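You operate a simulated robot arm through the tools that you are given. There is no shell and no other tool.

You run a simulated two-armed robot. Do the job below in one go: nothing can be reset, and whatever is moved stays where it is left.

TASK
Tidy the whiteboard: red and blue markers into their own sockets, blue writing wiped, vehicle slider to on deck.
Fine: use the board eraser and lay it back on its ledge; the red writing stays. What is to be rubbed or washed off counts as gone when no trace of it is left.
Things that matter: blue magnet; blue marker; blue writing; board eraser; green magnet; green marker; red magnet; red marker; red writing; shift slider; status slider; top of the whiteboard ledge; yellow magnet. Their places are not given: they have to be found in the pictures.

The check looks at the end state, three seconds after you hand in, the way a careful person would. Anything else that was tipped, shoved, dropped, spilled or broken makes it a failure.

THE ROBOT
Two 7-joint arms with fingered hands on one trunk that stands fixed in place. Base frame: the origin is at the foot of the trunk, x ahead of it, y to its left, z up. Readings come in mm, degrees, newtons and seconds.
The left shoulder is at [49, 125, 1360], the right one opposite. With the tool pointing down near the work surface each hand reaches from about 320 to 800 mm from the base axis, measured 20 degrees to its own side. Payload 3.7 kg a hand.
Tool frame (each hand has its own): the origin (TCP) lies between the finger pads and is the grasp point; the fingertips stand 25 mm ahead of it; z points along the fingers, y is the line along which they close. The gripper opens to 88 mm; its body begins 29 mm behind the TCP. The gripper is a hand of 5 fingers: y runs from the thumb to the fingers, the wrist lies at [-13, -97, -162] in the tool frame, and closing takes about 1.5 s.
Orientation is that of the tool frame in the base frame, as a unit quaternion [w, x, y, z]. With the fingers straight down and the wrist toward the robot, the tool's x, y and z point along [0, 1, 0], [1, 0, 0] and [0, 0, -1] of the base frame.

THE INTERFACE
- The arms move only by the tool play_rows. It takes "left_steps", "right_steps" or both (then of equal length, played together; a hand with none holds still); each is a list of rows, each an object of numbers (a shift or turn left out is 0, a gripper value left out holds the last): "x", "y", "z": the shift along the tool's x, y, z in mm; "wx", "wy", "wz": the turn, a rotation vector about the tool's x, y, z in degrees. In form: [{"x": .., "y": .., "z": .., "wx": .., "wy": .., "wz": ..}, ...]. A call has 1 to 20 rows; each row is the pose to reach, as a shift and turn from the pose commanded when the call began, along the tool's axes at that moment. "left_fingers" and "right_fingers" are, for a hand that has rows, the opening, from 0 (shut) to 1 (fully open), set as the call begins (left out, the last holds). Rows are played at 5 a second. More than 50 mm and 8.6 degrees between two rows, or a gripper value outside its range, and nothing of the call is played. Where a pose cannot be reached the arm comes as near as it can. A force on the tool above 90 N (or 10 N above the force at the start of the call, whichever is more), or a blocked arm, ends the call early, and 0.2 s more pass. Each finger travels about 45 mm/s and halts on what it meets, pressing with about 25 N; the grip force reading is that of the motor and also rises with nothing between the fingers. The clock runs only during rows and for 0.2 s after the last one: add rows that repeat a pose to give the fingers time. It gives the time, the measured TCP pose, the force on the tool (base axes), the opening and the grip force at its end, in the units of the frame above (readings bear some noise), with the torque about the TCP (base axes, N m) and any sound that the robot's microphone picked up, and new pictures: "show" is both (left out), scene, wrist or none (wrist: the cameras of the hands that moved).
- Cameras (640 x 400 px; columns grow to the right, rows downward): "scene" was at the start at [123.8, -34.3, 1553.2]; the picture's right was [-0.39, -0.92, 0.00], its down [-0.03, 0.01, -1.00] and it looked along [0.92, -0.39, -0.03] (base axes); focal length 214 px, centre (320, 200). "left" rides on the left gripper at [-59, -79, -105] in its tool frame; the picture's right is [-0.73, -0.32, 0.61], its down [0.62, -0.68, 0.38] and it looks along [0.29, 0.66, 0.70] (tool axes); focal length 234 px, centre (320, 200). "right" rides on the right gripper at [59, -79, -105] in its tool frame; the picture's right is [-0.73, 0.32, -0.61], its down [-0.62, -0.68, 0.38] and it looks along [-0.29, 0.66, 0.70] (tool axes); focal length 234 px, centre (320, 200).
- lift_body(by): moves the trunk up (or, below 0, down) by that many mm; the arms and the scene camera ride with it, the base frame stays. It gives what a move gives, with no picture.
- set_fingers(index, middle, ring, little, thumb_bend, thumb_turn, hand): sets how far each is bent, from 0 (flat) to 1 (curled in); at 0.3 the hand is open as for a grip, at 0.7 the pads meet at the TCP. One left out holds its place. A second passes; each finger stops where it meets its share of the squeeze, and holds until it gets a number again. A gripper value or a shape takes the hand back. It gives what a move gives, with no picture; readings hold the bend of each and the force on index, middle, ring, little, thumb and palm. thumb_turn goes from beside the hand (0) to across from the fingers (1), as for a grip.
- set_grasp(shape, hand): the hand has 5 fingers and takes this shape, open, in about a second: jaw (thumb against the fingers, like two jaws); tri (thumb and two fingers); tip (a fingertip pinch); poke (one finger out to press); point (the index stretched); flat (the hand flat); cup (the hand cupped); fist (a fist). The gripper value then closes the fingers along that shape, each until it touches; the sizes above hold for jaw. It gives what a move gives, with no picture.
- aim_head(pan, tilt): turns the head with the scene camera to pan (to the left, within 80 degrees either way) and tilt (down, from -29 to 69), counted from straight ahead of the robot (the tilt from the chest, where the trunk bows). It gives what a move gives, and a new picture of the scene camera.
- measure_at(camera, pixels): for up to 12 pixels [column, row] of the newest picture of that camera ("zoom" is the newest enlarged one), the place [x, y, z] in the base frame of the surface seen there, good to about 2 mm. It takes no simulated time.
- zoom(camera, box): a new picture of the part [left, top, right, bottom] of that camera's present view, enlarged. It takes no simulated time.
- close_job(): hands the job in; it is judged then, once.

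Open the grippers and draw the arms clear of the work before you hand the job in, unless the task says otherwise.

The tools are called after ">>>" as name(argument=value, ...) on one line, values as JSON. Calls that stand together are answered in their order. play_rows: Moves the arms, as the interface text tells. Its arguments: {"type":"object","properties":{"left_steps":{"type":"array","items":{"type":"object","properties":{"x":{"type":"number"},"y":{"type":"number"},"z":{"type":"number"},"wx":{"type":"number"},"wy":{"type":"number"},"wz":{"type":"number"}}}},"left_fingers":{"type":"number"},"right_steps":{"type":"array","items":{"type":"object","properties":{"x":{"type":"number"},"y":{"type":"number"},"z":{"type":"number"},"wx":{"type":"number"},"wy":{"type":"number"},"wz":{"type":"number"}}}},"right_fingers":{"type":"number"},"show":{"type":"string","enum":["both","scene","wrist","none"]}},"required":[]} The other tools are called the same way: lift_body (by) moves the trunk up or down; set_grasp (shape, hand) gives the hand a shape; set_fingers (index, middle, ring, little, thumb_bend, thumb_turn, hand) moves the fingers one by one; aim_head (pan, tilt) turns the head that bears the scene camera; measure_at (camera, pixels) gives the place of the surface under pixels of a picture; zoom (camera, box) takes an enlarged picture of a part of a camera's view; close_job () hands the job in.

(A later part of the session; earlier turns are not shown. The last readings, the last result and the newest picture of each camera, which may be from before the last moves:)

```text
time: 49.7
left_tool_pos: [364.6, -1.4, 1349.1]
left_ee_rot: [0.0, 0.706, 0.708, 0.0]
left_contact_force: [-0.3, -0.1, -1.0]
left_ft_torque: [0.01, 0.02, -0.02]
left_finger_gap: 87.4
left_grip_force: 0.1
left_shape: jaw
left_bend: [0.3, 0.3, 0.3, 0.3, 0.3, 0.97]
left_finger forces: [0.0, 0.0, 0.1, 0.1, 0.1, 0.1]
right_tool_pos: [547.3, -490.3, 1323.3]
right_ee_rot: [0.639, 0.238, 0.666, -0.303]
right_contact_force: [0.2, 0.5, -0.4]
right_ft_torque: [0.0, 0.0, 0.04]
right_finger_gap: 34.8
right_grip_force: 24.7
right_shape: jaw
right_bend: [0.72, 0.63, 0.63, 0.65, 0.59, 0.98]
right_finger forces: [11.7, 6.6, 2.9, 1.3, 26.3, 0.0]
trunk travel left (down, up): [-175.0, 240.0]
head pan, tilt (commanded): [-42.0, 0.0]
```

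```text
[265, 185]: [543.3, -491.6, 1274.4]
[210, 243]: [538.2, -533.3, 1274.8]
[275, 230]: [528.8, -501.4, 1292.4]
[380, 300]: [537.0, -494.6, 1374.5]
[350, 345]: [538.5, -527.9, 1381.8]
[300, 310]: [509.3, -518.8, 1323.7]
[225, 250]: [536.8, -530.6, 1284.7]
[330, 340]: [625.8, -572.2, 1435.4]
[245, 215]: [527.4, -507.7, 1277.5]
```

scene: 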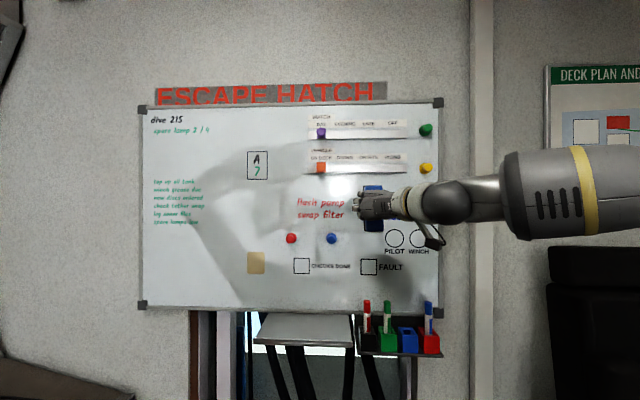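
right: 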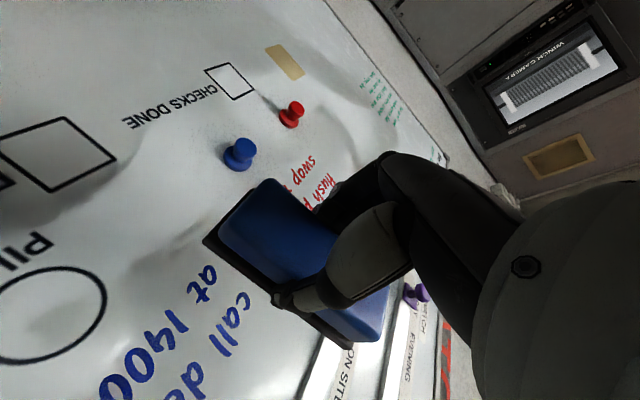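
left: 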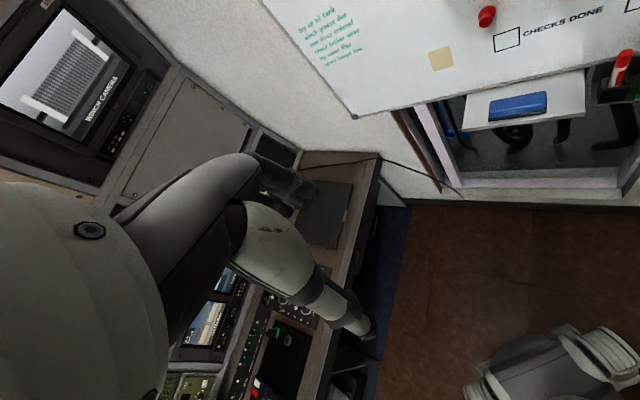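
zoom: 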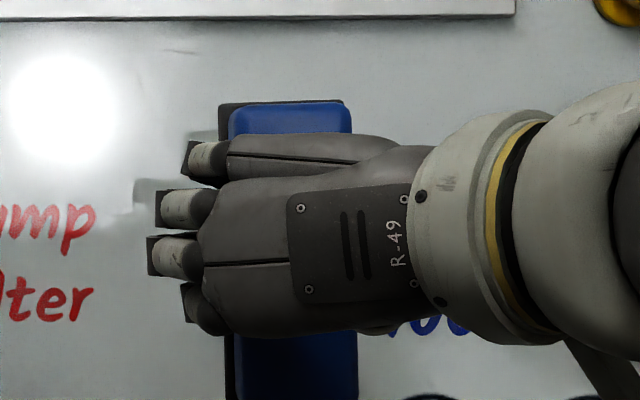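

Eraser felt spans roughly s -47…-5 and z 1272…1384, so it covers the full text height, stays above the circles (z 1260) and clear of the red writing (s<-93). I approach the board to just short of contact.

>>> play_rows(right_steps=[{"z": 25}, {"z": 50}, {"z": 70}, {"z": 82}, {"z": 82}], show="wrist")

```text
time: 50.9
left_tool_pos: [365.1, -0.6, 1348.9]
left_ee_rot: [0.0, 0.707, 0.708, 0.0]
left_contact_force: [0.8, -0.4, 0.1]
left_ft_torque: [-0.01, -0.01, 0.01]
left_finger_gap: 87.5
left_grip_force: 0.1
left_shape: jaw
left_bend: [0.3, 0.3, 0.3, 0.3, 0.3, 0.97]
left_finger forces: [0.0, 0.0, 0.0, 0.0, 0.1, 0.0]
right_tool_pos: [604.5, -550.1, 1322.7]
right_ee_rot: [0.64, 0.238, 0.665, -0.303]
right_contact_force: [-1.1, -0.9, 0.2]
right_ft_torque: [0.0, -0.02, 0.02]
right_finger_gap: 34.8
right_grip_force: 24.5
right_shape: jaw
right_bend: [0.72, 0.63, 0.63, 0.65, 0.59, 0.98]
right_finger forces: [11.6, 6.6, 2.9, 1.2, 26.3, 0.0]
trunk travel left (down, up): [-175.0, 240.0]
head pan, tilt (commanded): [-42.0, 0.0]
```

right: 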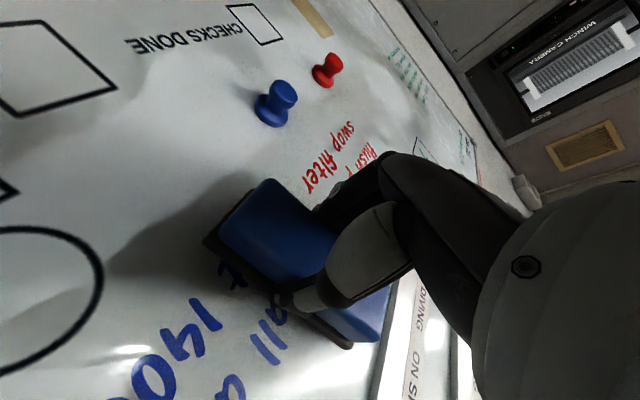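

TCP is 41.5 mm from the board, so contact should come within about 9 mm. I creep in 1.5 mm per row and watch the force.

>>> play_rows(right_steps=[{"z": 1.5}, {"z": 3}, {"z": 4.5}, {"z": 6}, {"z": 7.5}, {"z": 7.5}], show="none")

```text
time: 52.3
left_tool_pos: [365.0, -0.2, 1351.1]
left_ee_rot: [0.001, 0.707, 0.707, 0.0]
left_contact_force: [-0.1, 0.3, -0.1]
left_ft_torque: [0.02, -0.03, 0.01]
left_finger_gap: 87.9
left_grip_force: 0.0
left_shape: jaw
left_bend: [0.3, 0.3, 0.3, 0.3, 0.3, 0.97]
left_finger forces: [0.0, 0.1, 0.0, 0.0, 0.1, 0.0]
right_tool_pos: [609.9, -554.6, 1321.2]
right_ee_rot: [0.638, 0.239, 0.666, -0.303]
right_contact_force: [-0.9, -0.9, -1.5]
right_ft_torque: [0.04, 0.01, 0.02]
right_finger_gap: 34.4
right_grip_force: 24.9
right_shape: jaw
right_bend: [0.72, 0.63, 0.63, 0.65, 0.59, 0.98]
right_finger forces: [11.6, 6.5, 2.9, 1.2, 26.3, 0.1]
trunk travel left (down, up): [-175.0, 240.0]
head pan, tilt (commanded): [-42.0, 0.0]
```

No contact yet (d≈34.4 mm). I keep creeping in small steps.

>>> play_rows(right_steps=[{"z": 1}, {"z": 2}, {"z": 3}, {"z": 3}], show="none")

```text
time: 53.3
left_tool_pos: [364.0, -0.9, 1350.7]
left_ee_rot: [0.0, 0.707, 0.707, 0.0]
left_contact_force: [-0.3, 0.5, 0.0]
left_ft_torque: [-0.01, -0.04, 0.02]
left_finger_gap: 87.6
left_grip_force: 0.0
left_shape: jaw
left_bend: [0.3, 0.3, 0.3, 0.3, 0.3, 0.97]
left_finger forces: [0.0, 0.1, 0.1, 0.1, 0.0, 0.0]
right_tool_pos: [609.9, -554.1, 1323.4]
right_ee_rot: [0.639, 0.238, 0.666, -0.302]
right_contact_force: [-8.7, 5.8, -4.0]
right_ft_torque: [0.07, 0.14, 0.05]
right_finger_gap: 34.6
right_grip_force: 25.3
right_shape: jaw
right_bend: [0.72, 0.63, 0.64, 0.66, 0.58, 0.98]
right_finger forces: [14.9, 7.4, 2.8, 1.2, 29.0, 0.0]
trunk travel left (down, up): [-175.0, 240.0]
head pan, tilt (commanded): [-42.0, 0.0]
```

Contact with about 10 N normal force. I now sweep right 40 mm while keeping this light press, then look at the result.

>>> play_rows(right_steps=[{"x": 0.8, "y": -8}, {"x": 1.6, "y": -16}, {"x": 2.4, "y": -24}, {"x": 3.2, "y": -32}, {"x": 4, "y": -40}, {"x": 4, "y": -40}], show="both")

```text
time: 54.7
left_tool_pos: [363.9, 1.1, 1349.6]
left_ee_rot: [0.001, 0.707, 0.707, -0.001]
left_contact_force: [0.1, -0.5, -0.4]
left_ft_torque: [-0.02, 0.02, 0.0]
left_finger_gap: 87.6
left_grip_force: 0.1
left_shape: jaw
left_bend: [0.3, 0.3, 0.3, 0.3, 0.3, 0.97]
left_finger forces: [0.1, 0.1, 0.0, 0.0, 0.0, 0.0]
right_tool_pos: [581.9, -582.5, 1322.5]
right_ee_rot: [0.64, 0.238, 0.665, -0.303]
right_contact_force: [-1.5, 6.5, -0.7]
right_ft_torque: [0.07, 0.03, 0.15]
right_finger_gap: 34.7
right_grip_force: 24.7
right_shape: jaw
right_bend: [0.72, 0.63, 0.64, 0.66, 0.59, 0.98]
right_finger forces: [16.8, 7.8, 2.8, 1.2, 26.3, 0.0]
trunk travel left (down, up): [-175.0, 240.0]
head pan, tilt (commanded): [-42.0, 0.0]
```

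scene: 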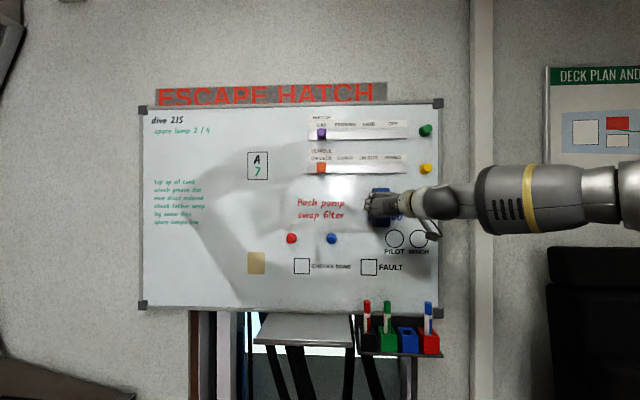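
right: 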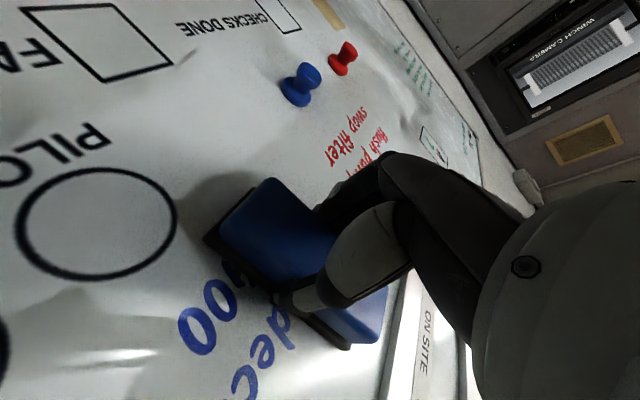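

Erasing works: the left letters passed over look gone. I continue sweeping right 95 mm with 1 mm extra press.

>>> play_rows(right_steps=[{"x": 0.8, "y": -8, "z": 1}, {"x": 1.6, "y": -16, "z": 1}, {"x": 2.4, "y": -24, "z": 1}, {"x": 3.2, "y": -32, "z": 1}, {"x": 4, "y": -40, "z": 1}, {"x": 4.8, "y": -48, "z": 1}, {"x": 5.6, "y": -56, "z": 1}, {"x": 6.4, "y": -64, "z": 1}, {"x": 7.2, "y": -72, "z": 1}, {"x": 8, "y": -80, "z": 1}, {"x": 8.8, "y": -88, "z": 1}, {"x": 9.5, "y": -95, "z": 1}, {"x": 9.5, "y": -95, "z": 1}], show="both")

>>> zoom(camera="scene", box=[290, 170, 450, 270])

```text
time: 57.5
left_tool_pos: [364.1, 3.5, 1350.2]
left_ee_rot: [0.0, 0.707, 0.707, 0.0]
left_contact_force: [-0.4, 0.0, 0.2]
left_ft_torque: [0.0, 0.03, -0.02]
left_finger_gap: 87.6
left_grip_force: 0.0
left_shape: jaw
left_bend: [0.3, 0.3, 0.3, 0.3, 0.3, 0.97]
left_finger forces: [0.1, 0.1, 0.0, 0.0, 0.0, 0.1]
right_tool_pos: [514.8, -649.3, 1323.9]
right_ee_rot: [0.639, 0.238, 0.666, -0.303]
right_contact_force: [-6.4, 16.4, -1.3]
right_ft_torque: [0.09, 0.07, 0.46]
right_finger_gap: 34.6
right_grip_force: 24.8
right_shape: jaw
right_bend: [0.72, 0.63, 0.64, 0.67, 0.59, 0.97]
right_finger forces: [26.6, 10.7, 3.6, 1.4, 25.1, 0.1]
trunk travel left (down, up): [-175.0, 240.0]
head pan, tilt (commanded): [-42.0, 0.0]
```

scene: 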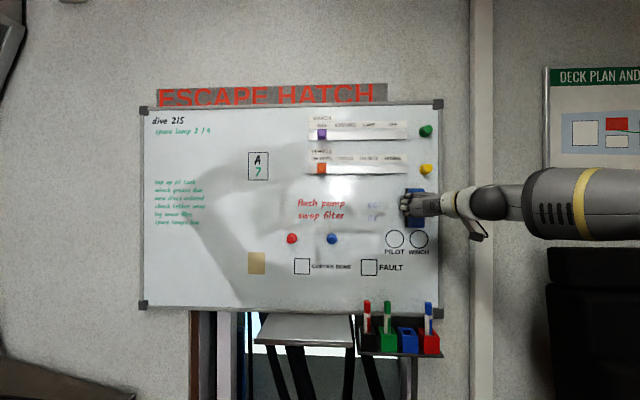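
right: 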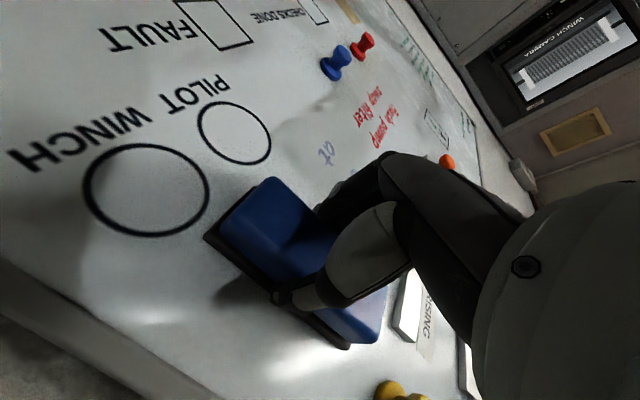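

```text
4.00 times, centred on (370, 220) of scene
```

zoom: 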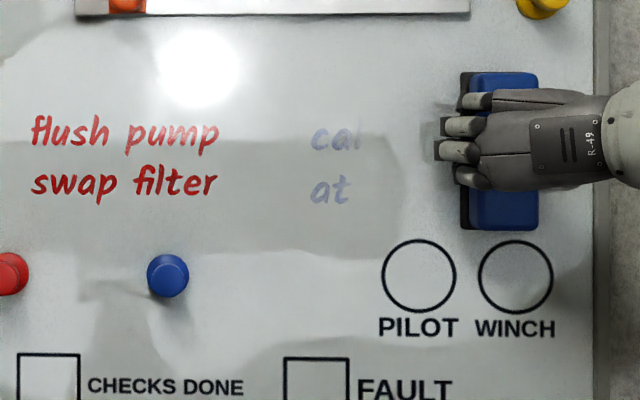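

Most of the text is gone, but faint "cal / at" remains at the left where the stroke began. I'll measure the felt's left edge, the red text's right edge and the residue before wiping back.

>>> measure_at(camera="zoom", pixels=[[463, 80], [463, 222], [470, 78], [466, 226], [218, 135], [216, 185], [310, 135], [312, 190], [362, 135], [418, 243], [480, 228], [530, 228]])

```text
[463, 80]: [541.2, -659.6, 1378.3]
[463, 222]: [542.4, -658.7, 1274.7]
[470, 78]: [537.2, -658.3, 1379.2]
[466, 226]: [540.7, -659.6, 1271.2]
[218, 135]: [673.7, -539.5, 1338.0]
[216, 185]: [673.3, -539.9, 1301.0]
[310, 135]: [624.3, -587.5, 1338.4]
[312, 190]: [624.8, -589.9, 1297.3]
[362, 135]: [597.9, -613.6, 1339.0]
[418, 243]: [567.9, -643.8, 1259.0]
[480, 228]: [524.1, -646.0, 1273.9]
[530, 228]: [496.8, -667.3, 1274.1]
```

The felt runs from TCP-12 to TCP+35 mm along the board and z 1271–1381. I sweep left 161 mm so the whole felt passes the left end of the blue text but stays 16 mm short of the red writing.

>>> play_rows(right_steps=[{"x": -0.9, "y": 9}, {"x": -1.8, "y": 18}, {"x": -2.7, "y": 27}, {"x": -3.6, "y": 36}, {"x": -4.5, "y": 45}, {"x": -5.4, "y": 54}, {"x": -6.3, "y": 63}, {"x": -7.2, "y": 72}, {"x": -8.1, "y": 81}, {"x": -9, "y": 90}, {"x": -9.9, "y": 99}, {"x": -10.8, "y": 108}, {"x": -11.7, "y": 117}, {"x": -12.6, "y": 126}, {"x": -13.5, "y": 135}, {"x": -14.4, "y": 144}, {"x": -15.3, "y": 153}, {"x": -16, "y": 160}, {"x": -16, "y": 160}], show="both")

>>> zoom(camera="scene", box=[290, 170, 450, 270])

```text
time: 61.5
left_tool_pos: [361.4, 0.6, 1350.6]
left_ee_rot: [0.0, 0.706, 0.708, 0.001]
left_contact_force: [-0.7, 0.3, 0.5]
left_ft_torque: [0.01, 0.01, 0.0]
left_finger_gap: 87.6
left_grip_force: 0.0
left_shape: jaw
left_bend: [0.3, 0.3, 0.3, 0.3, 0.3, 0.97]
left_finger forces: [0.1, 0.0, 0.1, 0.0, 0.0, 0.1]
right_tool_pos: [628.5, -537.2, 1323.5]
right_ee_rot: [0.639, 0.239, 0.665, -0.303]
right_contact_force: [-13.1, 5.0, -0.9]
right_ft_torque: [0.01, 0.03, -0.09]
right_finger_gap: 34.0
right_grip_force: 25.1
right_shape: jaw
right_bend: [0.72, 0.65, 0.67, 0.7, 0.59, 0.97]
right_finger forces: [17.6, 5.9, 2.5, 1.1, 32.2, 0.0]
trunk travel left (down, up): [-175.0, 240.0]
head pan, tilt (commanded): [-42.0, 0.0]
```

scene: 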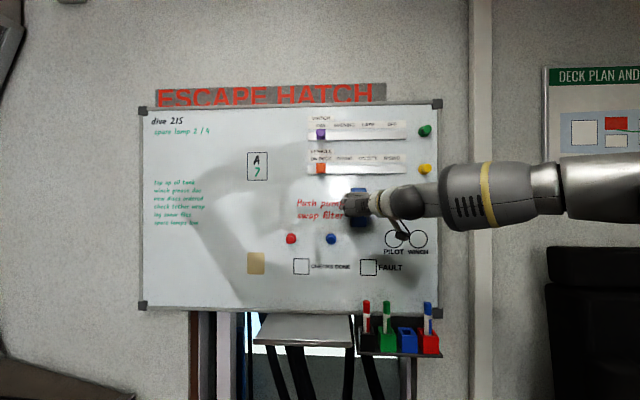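
right: 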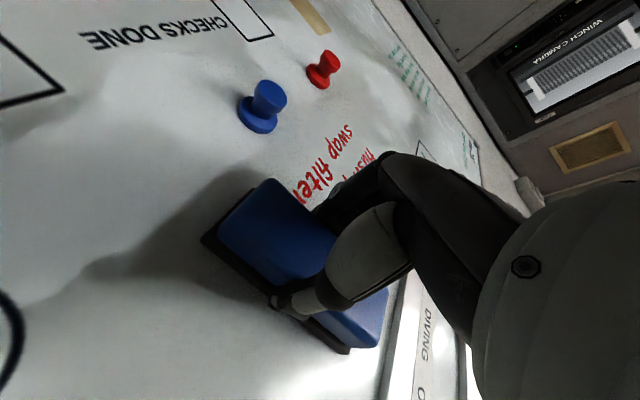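

```text
4.00 times, centred on (370, 220) of scene
```

zoom: 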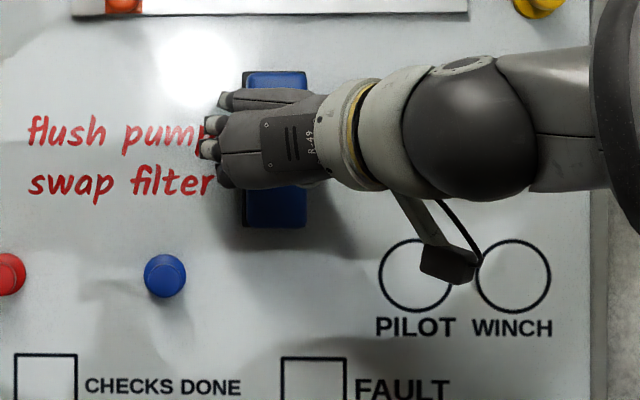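

The visible part is clean and the red text is intact. I do another full sweep right over the whole text area to remove any faint trace.

>>> play_rows(right_steps=[{"x": 0.9, "y": -9}, {"x": 1.8, "y": -18}, {"x": 2.7, "y": -27}, {"x": 3.6, "y": -36}, {"x": 4.5, "y": -45}, {"x": 5.4, "y": -54}, {"x": 6.3, "y": -63}, {"x": 7.2, "y": -72}, {"x": 8.1, "y": -81}, {"x": 9, "y": -90}, {"x": 9.9, "y": -99}, {"x": 10.8, "y": -108}, {"x": 11.7, "y": -117}, {"x": 12.6, "y": -126}, {"x": 13.5, "y": -135}, {"x": 14.4, "y": -144}, {"x": 15.3, "y": -153}, {"x": 16, "y": -160}, {"x": 16, "y": -160}], show="both")

>>> zoom(camera="scene", box=[290, 170, 450, 270])

```text
time: 65.5
left_tool_pos: [365.0, 1.3, 1349.3]
left_ee_rot: [0.0, 0.707, 0.707, 0.0]
left_contact_force: [0.8, 0.0, -0.4]
left_ft_torque: [-0.01, 0.01, 0.02]
left_finger_gap: 87.6
left_grip_force: 0.0
left_shape: jaw
left_bend: [0.3, 0.3, 0.3, 0.3, 0.3, 0.97]
left_finger forces: [0.1, 0.1, 0.0, 0.1, 0.1, 0.0]
right_tool_pos: [515.2, -649.8, 1323.8]
right_ee_rot: [0.64, 0.238, 0.665, -0.303]
right_contact_force: [-3.0, 10.2, -0.3]
right_ft_torque: [0.02, -0.04, 0.28]
right_finger_gap: 34.0
right_grip_force: 24.9
right_shape: jaw
right_bend: [0.72, 0.64, 0.66, 0.7, 0.59, 0.97]
right_finger forces: [24.2, 8.3, 3.9, 1.6, 25.8, 0.0]
trunk travel left (down, up): [-175.0, 240.0]
head pan, tilt (commanded): [-42.0, 0.0]
```

scene: 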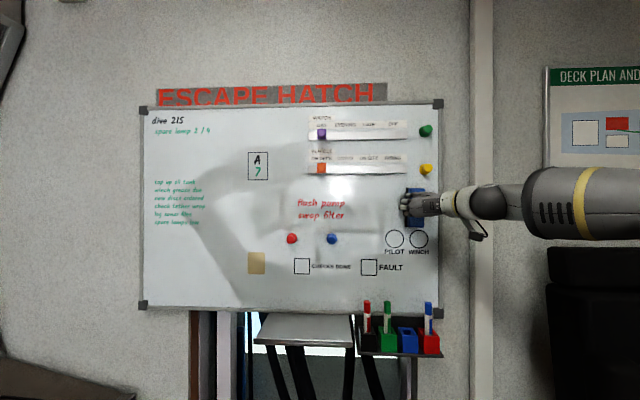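
right: 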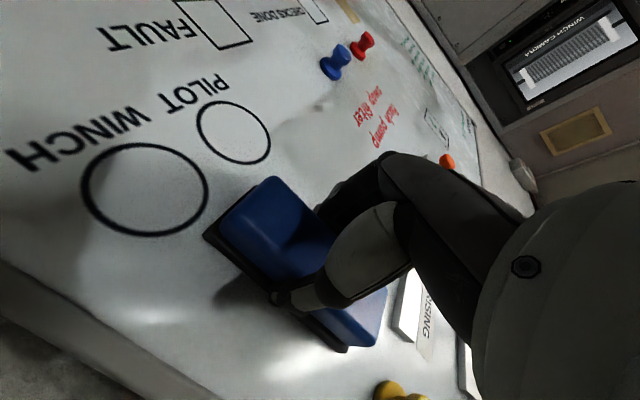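

```text
4.00 times, centred on (370, 220) of scene
```

zoom: 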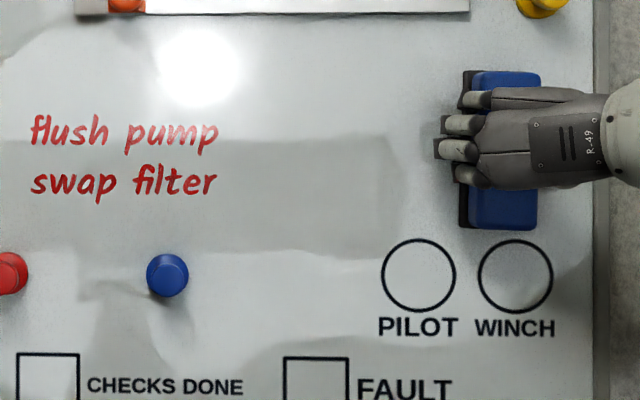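

No blue trace is visible to the left of the eraser. I do one last full sweep to the left, which also clears the part the eraser is covering now.

>>> play_rows(right_steps=[{"x": -0.9, "y": 9}, {"x": -1.8, "y": 18}, {"x": -2.7, "y": 27}, {"x": -3.6, "y": 36}, {"x": -4.5, "y": 45}, {"x": -5.4, "y": 54}, {"x": -6.3, "y": 63}, {"x": -7.2, "y": 72}, {"x": -8.1, "y": 81}, {"x": -9, "y": 90}, {"x": -9.9, "y": 99}, {"x": -10.8, "y": 108}, {"x": -11.7, "y": 117}, {"x": -12.6, "y": 126}, {"x": -13.5, "y": 135}, {"x": -14.4, "y": 144}, {"x": -15.3, "y": 153}, {"x": -15.6, "y": 156}, {"x": -15.6, "y": 156}], show="none")

>>> play_rows(right_steps=[{"z": -5}, {"z": -15}, {"z": -30}, {"z": -50}, {"z": -70}, {"z": -85}, {"z": -85}], show="both")

>>> zoom(camera="right", box=[160, 120, 480, 320])

```text
time: 69.5
left_tool_pos: [364.0, 1.1, 1350.7]
left_ee_rot: [0.001, 0.707, 0.707, 0.0]
left_contact_force: [0.4, -0.1, -0.1]
left_ft_torque: [0.0, 0.02, -0.01]
left_finger_gap: 87.8
left_grip_force: 0.0
left_shape: jaw
left_bend: [0.3, 0.3, 0.3, 0.3, 0.3, 0.97]
left_finger forces: [0.0, 0.0, 0.0, 0.0, 0.1, 0.0]
right_tool_pos: [624.8, -540.8, 1323.0]
right_ee_rot: [0.64, 0.239, 0.665, -0.303]
right_contact_force: [-7.4, 2.2, -0.1]
right_ft_torque: [-0.03, 0.04, -0.04]
right_finger_gap: 34.2
right_grip_force: 24.9
right_shape: jaw
right_bend: [0.72, 0.65, 0.67, 0.7, 0.59, 0.97]
right_finger forces: [16.9, 6.5, 3.0, 1.1, 30.5, 0.1]
trunk travel left (down, up): [-175.0, 240.0]
head pan, tilt (commanded): [-42.0, 0.0]
```

```text
time: 71.1
left_tool_pos: [366.1, -0.4, 1349.0]
left_ee_rot: [0.0, 0.706, 0.708, 0.0]
left_contact_force: [0.4, -0.1, -0.6]
left_ft_torque: [0.02, 0.02, 0.04]
left_finger_gap: 87.7
left_grip_force: 0.0
left_shape: jaw
left_bend: [0.3, 0.3, 0.3, 0.3, 0.3, 0.97]
left_finger forces: [0.1, 0.0, 0.0, 0.0, 0.0, 0.0]
right_tool_pos: [565.9, -481.1, 1322.1]
right_ee_rot: [0.639, 0.238, 0.666, -0.303]
right_contact_force: [0.3, 0.2, 0.0]
right_ft_torque: [-0.01, 0.01, -0.04]
right_finger_gap: 33.7
right_grip_force: 25.1
right_shape: jaw
right_bend: [0.72, 0.65, 0.67, 0.7, 0.59, 0.97]
right_finger forces: [13.5, 6.4, 3.5, 1.5, 26.8, 0.0]
trunk travel left (down, up): [-175.0, 240.0]
head pan, tilt (commanded): [-42.0, 0.0]
```

scene: 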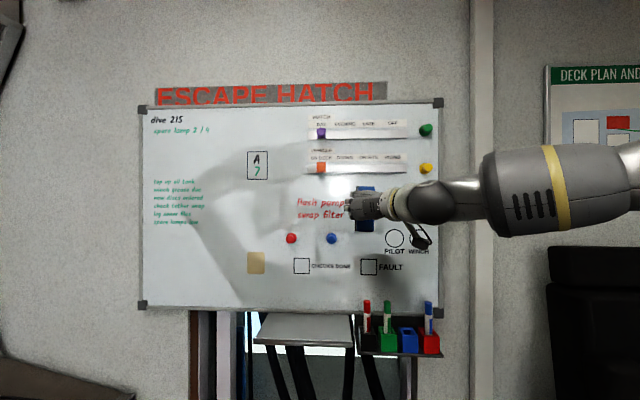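
right: 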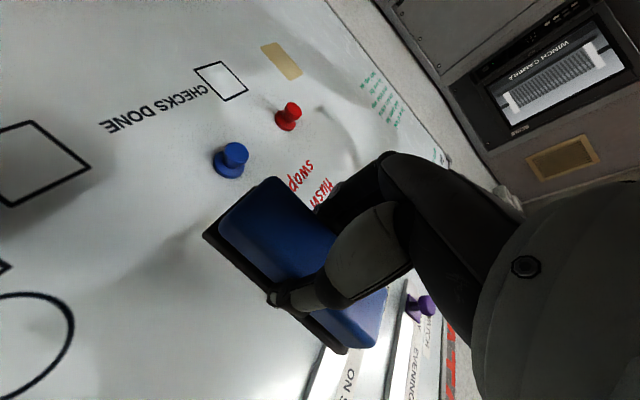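

```text
2.00 times, centred on (320, 220) of right
```

zoom: 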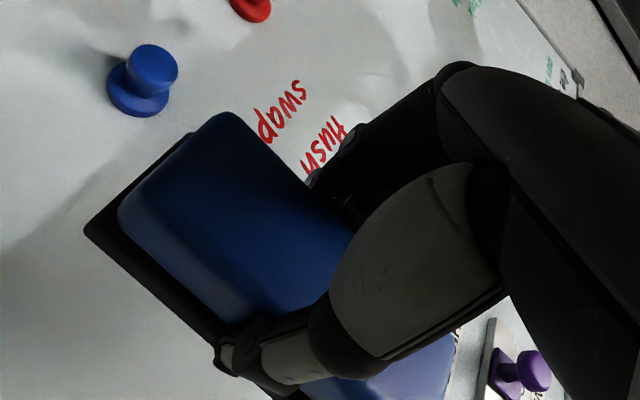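

The eraser is off the board. I now back away while turning the first 60° back toward fingers-down, keeping the roll correction so it will lie straight on the ledge.

>>> play_rows(right_steps=[{"x": 3, "y": 3, "z": -25, "wx": 3.88, "wy": 4.74, "wz": 4.33}, {"x": 10, "y": 8, "z": -50, "wx": 7.75, "wy": 9.48, "wz": 8.66}, {"x": 20, "y": 15, "z": -75, "wx": 11.63, "wy": 14.2, "wz": 13}, {"x": 31, "y": 22, "z": -97, "wx": 15.5, "wy": 18.95, "wz": 17.3}, {"x": 43, "y": 30, "z": -117, "wx": 19.4, "wy": 23.7, "wz": 21.65}, {"x": 55, "y": 38, "z": -135, "wx": 23.3, "wy": 28.4, "wz": 26}, {"x": 67, "y": 46, "z": -152, "wx": 27.1, "wy": 33.2, "wz": 30.3}, {"x": 77, "y": 53, "z": -167, "wx": 31, "wy": 37.9, "wz": 34.6}, {"x": 77, "y": 53, "z": -167, "wx": 31, "wy": 37.9, "wz": 34.6}], show="both")

>>> zoom(camera="right", box=[200, 100, 520, 300])

```text
time: 73.1
left_tool_pos: [365.3, -0.6, 1350.2]
left_ee_rot: [-0.001, 0.707, 0.707, 0.001]
left_contact_force: [0.7, -0.1, -0.2]
left_ft_torque: [0.02, 0.0, 0.01]
left_finger_gap: 87.6
left_grip_force: 0.1
left_shape: jaw
left_bend: [0.3, 0.3, 0.3, 0.3, 0.3, 0.97]
left_finger forces: [0.1, 0.0, 0.0, 0.1, 0.0, 0.1]
right_tool_pos: [482.9, -332.2, 1240.9]
right_ee_rot: [0.369, 0.66, 0.63, -0.175]
right_contact_force: [-0.4, 0.3, 0.3]
right_ft_torque: [0.03, 0.0, -0.03]
right_finger_gap: 34.0
right_grip_force: 24.7
right_shape: jaw
right_bend: [0.72, 0.65, 0.67, 0.7, 0.59, 0.97]
right_finger forces: [11.8, 6.3, 3.4, 1.4, 25.7, 0.1]
trunk travel left (down, up): [-175.0, 240.0]
head pan, tilt (commanded): [-42.0, 0.0]
```

scene: 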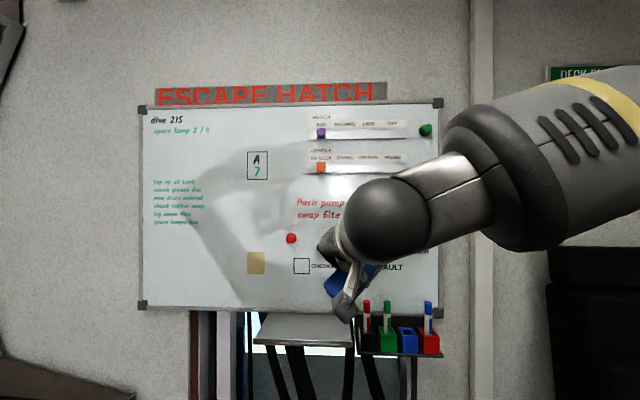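
right: 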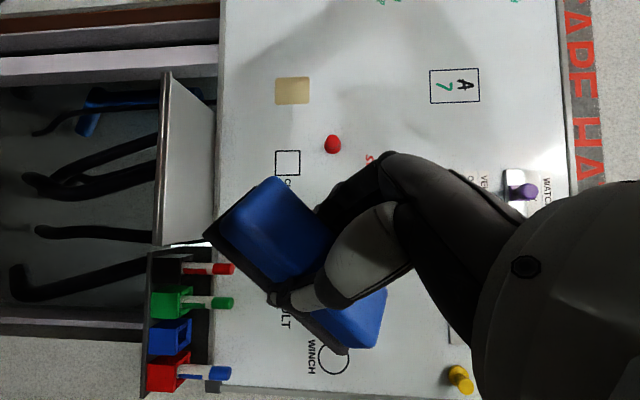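

```text
2.00 times, centred on (360, 200) of right
```

zoom: 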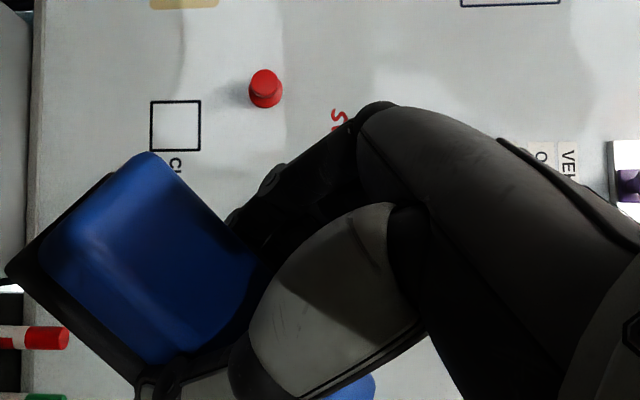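

The hand is halfway turned with the eraser secure. I complete the turn and move to a spot above the ledge (s≈-203, d≈110, z≈1130).

>>> play_rows(right_steps=[{"x": 8, "y": 18, "z": 19, "wx": 3.88, "wy": 4.74, "wz": 4.33}, {"x": 17, "y": 37, "z": 38, "wx": 7.75, "wy": 9.48, "wz": 8.66}, {"x": 25, "y": 56, "z": 58, "wx": 11.63, "wy": 14.2, "wz": 13}, {"x": 34, "y": 75, "z": 77, "wx": 15.5, "wy": 18.95, "wz": 17.3}, {"x": 42, "y": 93, "z": 97, "wx": 19.4, "wy": 23.7, "wz": 21.65}, {"x": 51, "y": 112, "z": 116, "wx": 23.3, "wy": 28.4, "wz": 26}, {"x": 59, "y": 131, "z": 136, "wx": 27.1, "wy": 33.2, "wz": 30.3}, {"x": 67.6, "y": 149, "z": 155, "wx": 31, "wy": 37.9, "wz": 34.6}, {"x": 67.6, "y": 149, "z": 155, "wx": 31, "wy": 37.9, "wz": 34.6}], show="both")

>>> zoom(camera="scene", box=[290, 160, 450, 260])

```text
time: 75.1
left_tool_pos: [363.9, 0.4, 1351.2]
left_ee_rot: [0.001, 0.707, 0.707, 0.001]
left_contact_force: [-0.9, 0.3, 0.8]
left_ft_torque: [-0.04, 0.0, -0.02]
left_finger_gap: 87.5
left_grip_force: 0.1
left_shape: jaw
left_bend: [0.3, 0.3, 0.3, 0.3, 0.3, 0.97]
left_finger forces: [0.0, 0.1, 0.1, 0.0, 0.0, 0.1]
right_tool_pos: [671.8, -384.2, 1130.8]
right_ee_rot: [0.001, 0.904, 0.428, 0.002]
right_contact_force: [-0.1, 0.1, -0.2]
right_ft_torque: [-0.01, 0.0, 0.04]
right_finger_gap: 33.8
right_grip_force: 25.1
right_shape: jaw
right_bend: [0.72, 0.65, 0.67, 0.7, 0.59, 0.97]
right_finger forces: [11.9, 6.3, 3.3, 1.5, 25.5, 0.0]
trunk travel left (down, up): [-175.0, 240.0]
head pan, tilt (commanded): [-42.0, 0.0]
```

scene: 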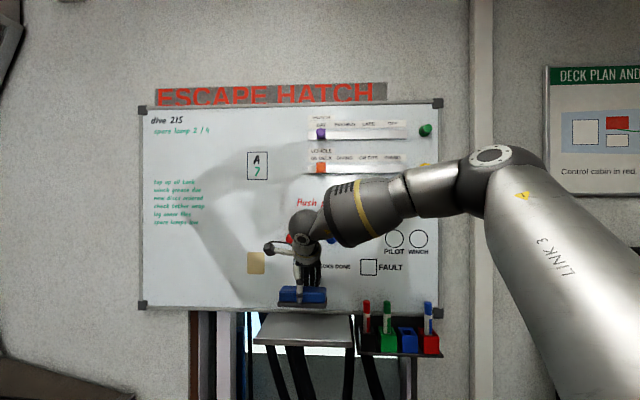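
right: 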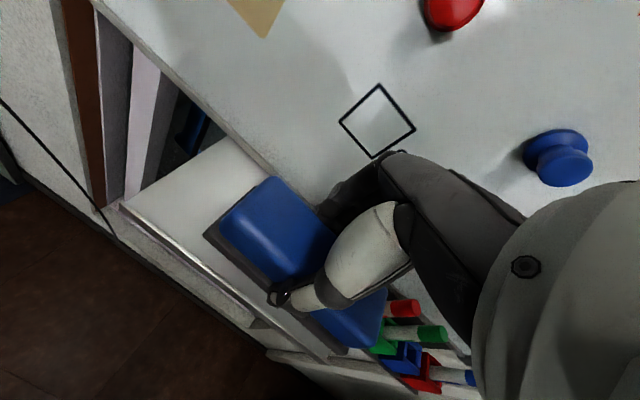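

```text
4.00 times, centred on (370, 210) of scene
```

zoom: 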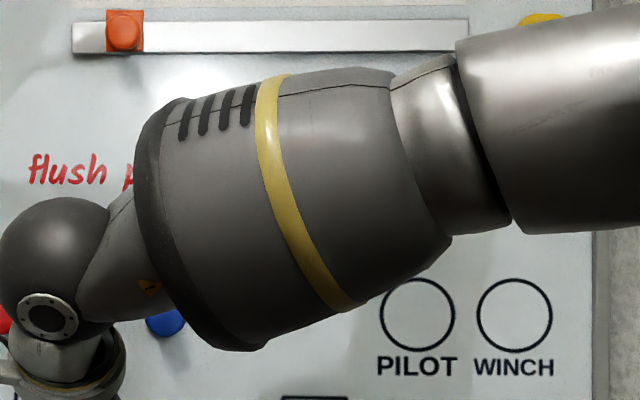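

The forearm hides the wiped area for now; I'll inspect it later. First I measure the eraser's corners over the ledge to place it straight.

>>> measure_at(camera="right", pixels=[[208, 236], [265, 292], [345, 350], [270, 183], [262, 182], [385, 305], [375, 345], [215, 232], [265, 240], [310, 225], [240, 262], [150, 205]])

```text
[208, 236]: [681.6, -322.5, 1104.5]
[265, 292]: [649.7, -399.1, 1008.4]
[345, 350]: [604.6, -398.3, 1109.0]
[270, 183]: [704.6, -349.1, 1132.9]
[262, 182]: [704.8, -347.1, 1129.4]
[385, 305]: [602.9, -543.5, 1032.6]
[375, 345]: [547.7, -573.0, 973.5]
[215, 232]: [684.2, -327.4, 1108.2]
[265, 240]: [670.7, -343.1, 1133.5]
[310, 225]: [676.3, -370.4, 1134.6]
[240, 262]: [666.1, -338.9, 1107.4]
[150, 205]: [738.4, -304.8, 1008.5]
```

The eraser's front edge is now parallel to the ledge (d≈148 both ends). I move 25 mm toward the board and go down to just above the ledge.

>>> play_rows(right_steps=[{"x": -1.2, "y": 12, "z": 15}, {"x": -2.5, "y": 25, "z": 35}, {"x": -2.5, "y": 25, "z": 55}, {"x": -2.5, "y": 25, "z": 72}, {"x": -2.5, "y": 25, "z": 84}, {"x": -2.5, "y": 25, "z": 84}], show="both")

```text
time: 76.5
left_tool_pos: [364.4, -0.8, 1349.7]
left_ee_rot: [0.0, 0.707, 0.707, 0.0]
left_contact_force: [1.2, 0.4, 0.2]
left_ft_torque: [-0.04, -0.02, 0.0]
left_finger_gap: 87.6
left_grip_force: 0.0
left_shape: jaw
left_bend: [0.3, 0.3, 0.3, 0.3, 0.3, 0.97]
left_finger forces: [0.0, 0.0, 0.0, 0.0, 0.0, 0.0]
right_tool_pos: [687.8, -401.2, 1046.2]
right_ee_rot: [0.001, 0.904, 0.428, 0.0]
right_contact_force: [0.1, 0.9, -0.6]
right_ft_torque: [0.0, 0.0, -0.02]
right_finger_gap: 33.7
right_grip_force: 25.2
right_shape: jaw
right_bend: [0.72, 0.65, 0.67, 0.7, 0.59, 0.97]
right_finger forces: [11.9, 6.3, 3.4, 1.3, 25.3, 0.1]
trunk travel left (down, up): [-175.0, 240.0]
head pan, tilt (commanded): [-42.0, 0.0]
```

scene: 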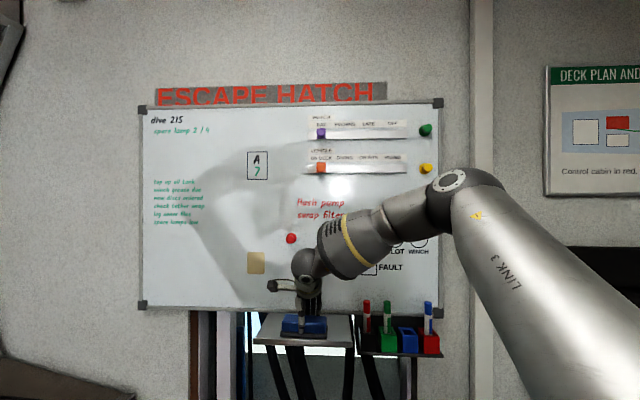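
right: 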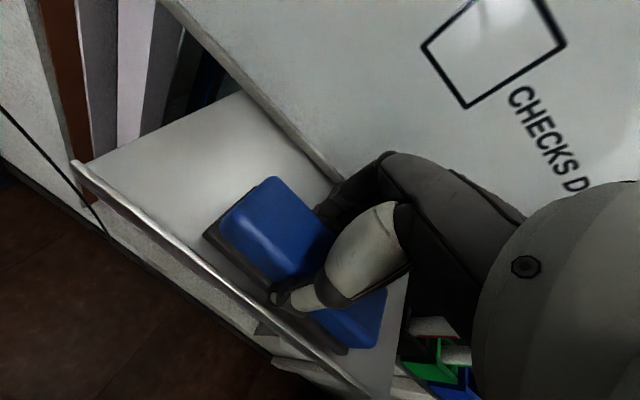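

The eraser hovers ~6 mm above the ledge, and the wiped area is now visible at (345-430,185-225). I zoom on it before setting the eraser down.

>>> zoom(camera="scene", box=[330, 175, 426, 235])

```text
6.67 times, centred on (378, 205) of scene
```

zoom: 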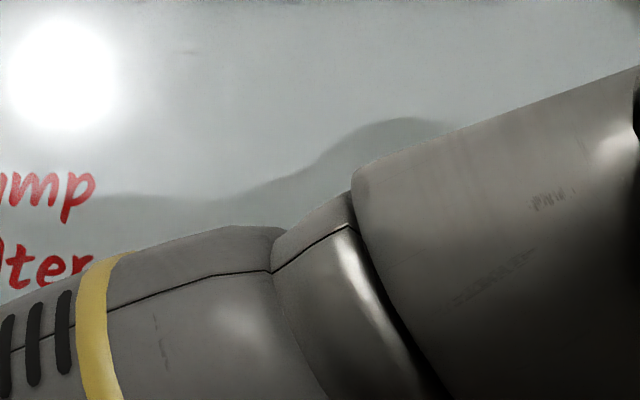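

The arm still hides part of it, so I'll set the eraser down and check afterwards. I descend slowly until the ledge takes the load.

>>> play_rows(right_steps=[{"z": 1.5}, {"z": 3}, {"z": 4.5}, {"z": 6}, {"z": 6}], show="none")

```text
time: 77.7
left_tool_pos: [365.3, 1.5, 1350.1]
left_ee_rot: [0.0, 0.707, 0.707, 0.001]
left_contact_force: [0.8, -0.9, 0.5]
left_ft_torque: [0.01, -0.01, -0.01]
left_finger_gap: 87.7
left_grip_force: 0.1
left_shape: jaw
left_bend: [0.3, 0.3, 0.3, 0.3, 0.3, 0.97]
left_finger forces: [0.1, 0.1, 0.0, 0.0, 0.1, 0.1]
right_tool_pos: [688.1, -400.3, 1042.4]
right_ee_rot: [0.002, 0.903, 0.429, 0.002]
right_contact_force: [0.9, -1.3, 7.5]
right_ft_torque: [-0.1, -0.1, 0.0]
right_finger_gap: 33.8
right_grip_force: 25.1
right_shape: jaw
right_bend: [0.72, 0.65, 0.67, 0.7, 0.59, 0.97]
right_finger forces: [13.3, 7.3, 3.3, 1.2, 25.7, 0.0]
trunk travel left (down, up): [-175.0, 240.0]
head pan, tilt (commanded): [-42.0, 0.0]
```

The ledge carries the eraser now (7.5 N upward). I open the hand to release it.

>>> play_rows(right_steps=[{"z": 0}, {"z": 0}, {"z": 0}, {"z": 0}, {"z": 0}, {"z": 0}, {"z": 0}, {"z": 0}], right_fingers=0.9, show="wrist")

```text
time: 79.5
left_tool_pos: [365.6, -0.6, 1348.9]
left_ee_rot: [0.001, 0.706, 0.708, 0.0]
left_contact_force: [0.1, -0.1, -1.1]
left_ft_torque: [-0.03, -0.03, 0.0]
left_finger_gap: 87.8
left_grip_force: 0.0
left_shape: jaw
left_bend: [0.3, 0.3, 0.3, 0.3, 0.3, 0.97]
left_finger forces: [0.1, 0.0, 0.1, 0.0, 0.0, 0.0]
right_tool_pos: [688.5, -401.3, 1039.8]
right_ee_rot: [-0.001, 0.904, 0.429, 0.0]
right_contact_force: [3.1, -3.0, 0.4]
right_ft_torque: [-0.09, -0.07, 0.01]
right_finger_gap: 78.6
right_grip_force: 0.0
right_shape: jaw
right_bend: [0.3, 0.32, 0.3, 0.31, 0.4, 0.99]
right_finger forces: [0.0, 0.0, 0.0, 0.0, 4.0, 0.1]
trunk travel left (down, up): [-175.0, 240.0]
head pan, tilt (commanded): [-42.0, 0.0]
```

right: 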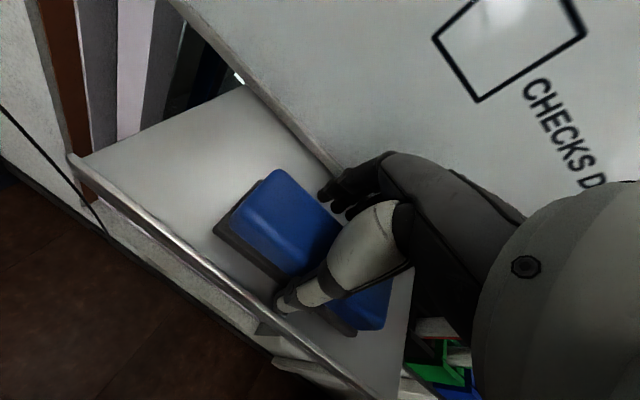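

The eraser is down; the thumb still brushes its front (4 N). I open fully and shift the hand 6 mm away from the board before lifting straight up.

>>> play_rows(right_steps=[{"y": -3}, {"y": -6}, {"y": -6}, {"y": -6}], right_fingers=1.0, show="wrist")

```text
time: 80.5
left_tool_pos: [366.1, 0.0, 1349.5]
left_ee_rot: [0.0, 0.706, 0.708, 0.0]
left_contact_force: [-0.4, 0.2, 0.9]
left_ft_torque: [-0.01, -0.01, 0.0]
left_finger_gap: 87.9
left_grip_force: 0.1
left_shape: jaw
left_bend: [0.3, 0.3, 0.3, 0.3, 0.3, 0.97]
left_finger forces: [0.1, 0.0, 0.0, 0.0, 0.0, 0.0]
right_tool_pos: [683.5, -397.3, 1039.3]
right_ee_rot: [0.002, 0.904, 0.428, 0.001]
right_contact_force: [9.5, -7.0, 4.9]
right_ft_torque: [-0.03, -0.07, -0.01]
right_finger_gap: 82.9
right_grip_force: 0.0
right_shape: jaw
right_bend: [0.3, 0.3, 0.3, 0.3, 0.43, 0.99]
right_finger forces: [0.0, 0.0, 0.0, 0.0, 12.4, 0.0]
trunk travel left (down, up): [-175.0, 240.0]
head pan, tilt (commanded): [-42.0, 0.0]
```

right: 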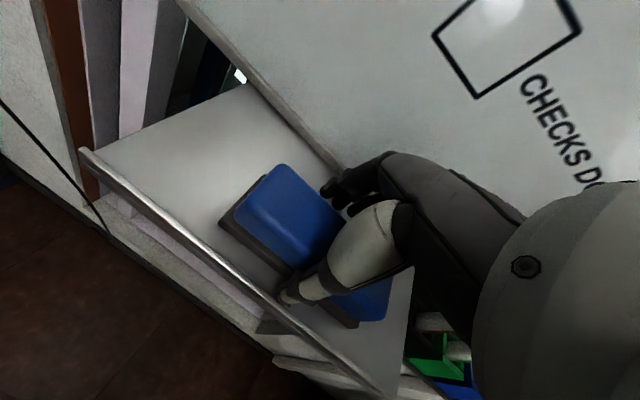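

The thumb is actually pushing outward against the ledge's front lip, not the eraser. I ease the opening back to 0.85, shift back 4 mm and lift straight up to clear the lip.

>>> play_rows(right_steps=[{"y": 2}, {"y": 4}, {"y": 4}, {"y": 4}], right_fingers=0.82, show="wrist")

```text
time: 81.5
left_tool_pos: [366.4, -0.3, 1349.8]
left_ee_rot: [0.001, 0.707, 0.707, 0.001]
left_contact_force: [-0.7, -0.1, -0.5]
left_ft_torque: [-0.03, 0.0, 0.02]
left_finger_gap: 87.8
left_grip_force: 0.0
left_shape: jaw
left_bend: [0.3, 0.3, 0.3, 0.3, 0.3, 0.97]
left_finger forces: [0.0, 0.0, 0.0, 0.0, 0.1, 0.0]
right_tool_pos: [687.0, -400.9, 1039.5]
right_ee_rot: [0.0, 0.904, 0.428, 0.0]
right_contact_force: [1.9, -2.7, 0.8]
right_ft_torque: [-0.05, -0.07, -0.04]
right_finger_gap: 70.4
right_grip_force: 0.1
right_shape: jaw
right_bend: [0.27, 0.33, 0.31, 0.32, 0.52, 0.99]
right_finger forces: [0.1, 0.0, 0.0, 0.0, 2.9, 0.0]
trunk travel left (down, up): [-175.0, 240.0]
head pan, tilt (commanded): [-42.0, 0.0]
```

right: 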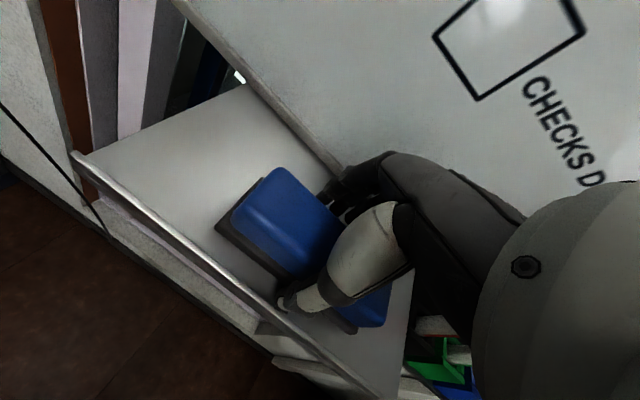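

Only a light 3 N contact remains. I lift slowly and watch that the eraser stays put.

>>> play_rows(right_steps=[{"z": -3}, {"z": -6}, {"z": -10}, {"z": -14}, {"z": -14}], show="wrist")

```text
time: 82.7
left_tool_pos: [365.4, 0.4, 1349.1]
left_ee_rot: [0.0, 0.706, 0.708, -0.001]
left_contact_force: [0.2, 0.8, -0.7]
left_ft_torque: [-0.05, 0.01, 0.03]
left_finger_gap: 87.6
left_grip_force: 0.0
left_shape: jaw
left_bend: [0.3, 0.3, 0.3, 0.3, 0.3, 0.97]
left_finger forces: [0.0, 0.1, 0.0, 0.0, 0.0, 0.1]
right_tool_pos: [687.9, -400.3, 1053.9]
right_ee_rot: [0.0, 0.904, 0.428, 0.0]
right_contact_force: [-0.3, -0.3, -0.7]
right_ft_torque: [0.0, -0.05, -0.02]
right_finger_gap: 71.8
right_grip_force: 0.0
right_shape: jaw
right_bend: [0.27, 0.33, 0.31, 0.32, 0.47, 0.99]
right_finger forces: [0.0, 0.0, 0.0, 0.0, 0.0, 0.0]
trunk travel left (down, up): [-175.0, 240.0]
head pan, tilt (commanded): [-42.0, 0.0]
```

right: 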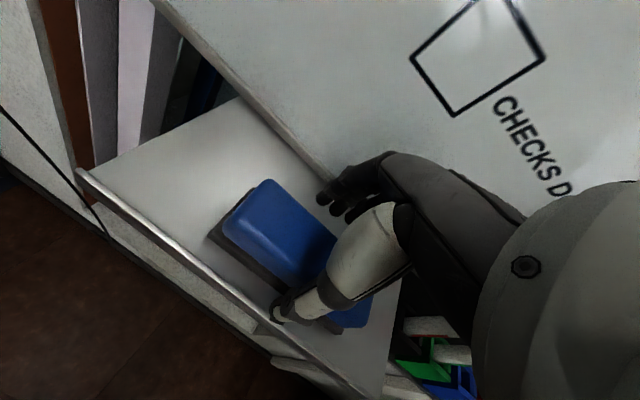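

Free of all contact and the eraser stays flat on the ledge. I lift on up and back away from the board.

>>> play_rows(right_steps=[{"z": -15}, {"z": -35}, {"y": -10, "z": -60}, {"y": -35, "z": -85}, {"y": -65, "z": -110}, {"y": -100, "z": -130}, {"y": -100, "z": -130}], show="both")

>>> zoom(camera="scene", box=[230, 285, 390, 385])

```text
time: 84.3
left_tool_pos: [366.1, -0.4, 1348.8]
left_ee_rot: [-0.001, 0.707, 0.708, 0.0]
left_contact_force: [-0.3, 0.5, 0.1]
left_ft_torque: [0.02, 0.01, 0.01]
left_finger_gap: 87.7
left_grip_force: 0.0
left_shape: jaw
left_bend: [0.3, 0.3, 0.3, 0.3, 0.3, 0.97]
left_finger forces: [0.1, 0.0, 0.0, 0.0, 0.0, 0.1]
right_tool_pos: [606.9, -335.1, 1182.0]
right_ee_rot: [0.0, 0.904, 0.427, 0.0]
right_contact_force: [0.2, 0.4, 0.1]
right_ft_torque: [-0.01, 0.0, 0.01]
right_finger_gap: 72.2
right_grip_force: 0.0
right_shape: jaw
right_bend: [0.27, 0.33, 0.31, 0.32, 0.47, 0.99]
right_finger forces: [0.0, 0.0, 0.0, 0.0, 0.1, 0.1]
trunk travel left (down, up): [-175.0, 240.0]
head pan, tilt (commanded): [-42.0, 0.0]
```

scene: 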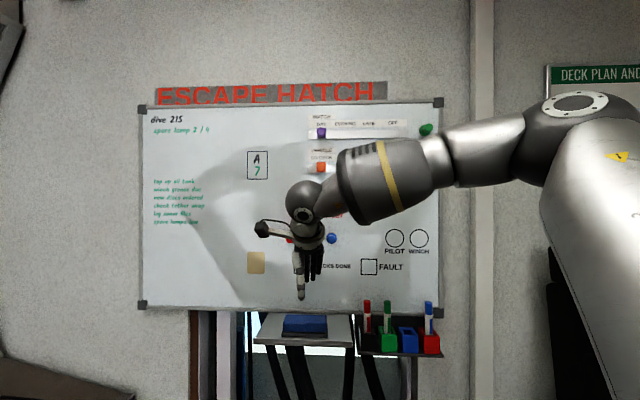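
right: 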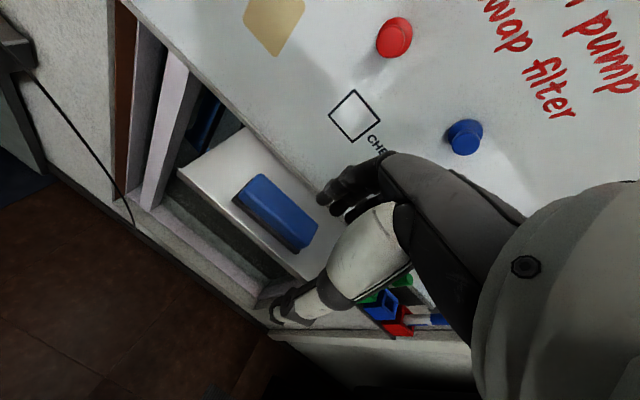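

```text
4.00 times, centred on (310, 335) of scene
```

zoom: 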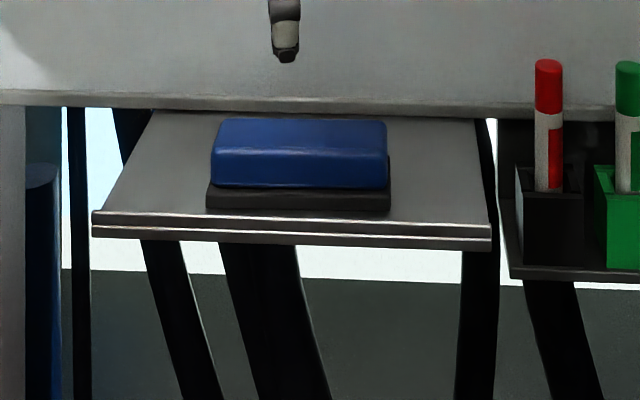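

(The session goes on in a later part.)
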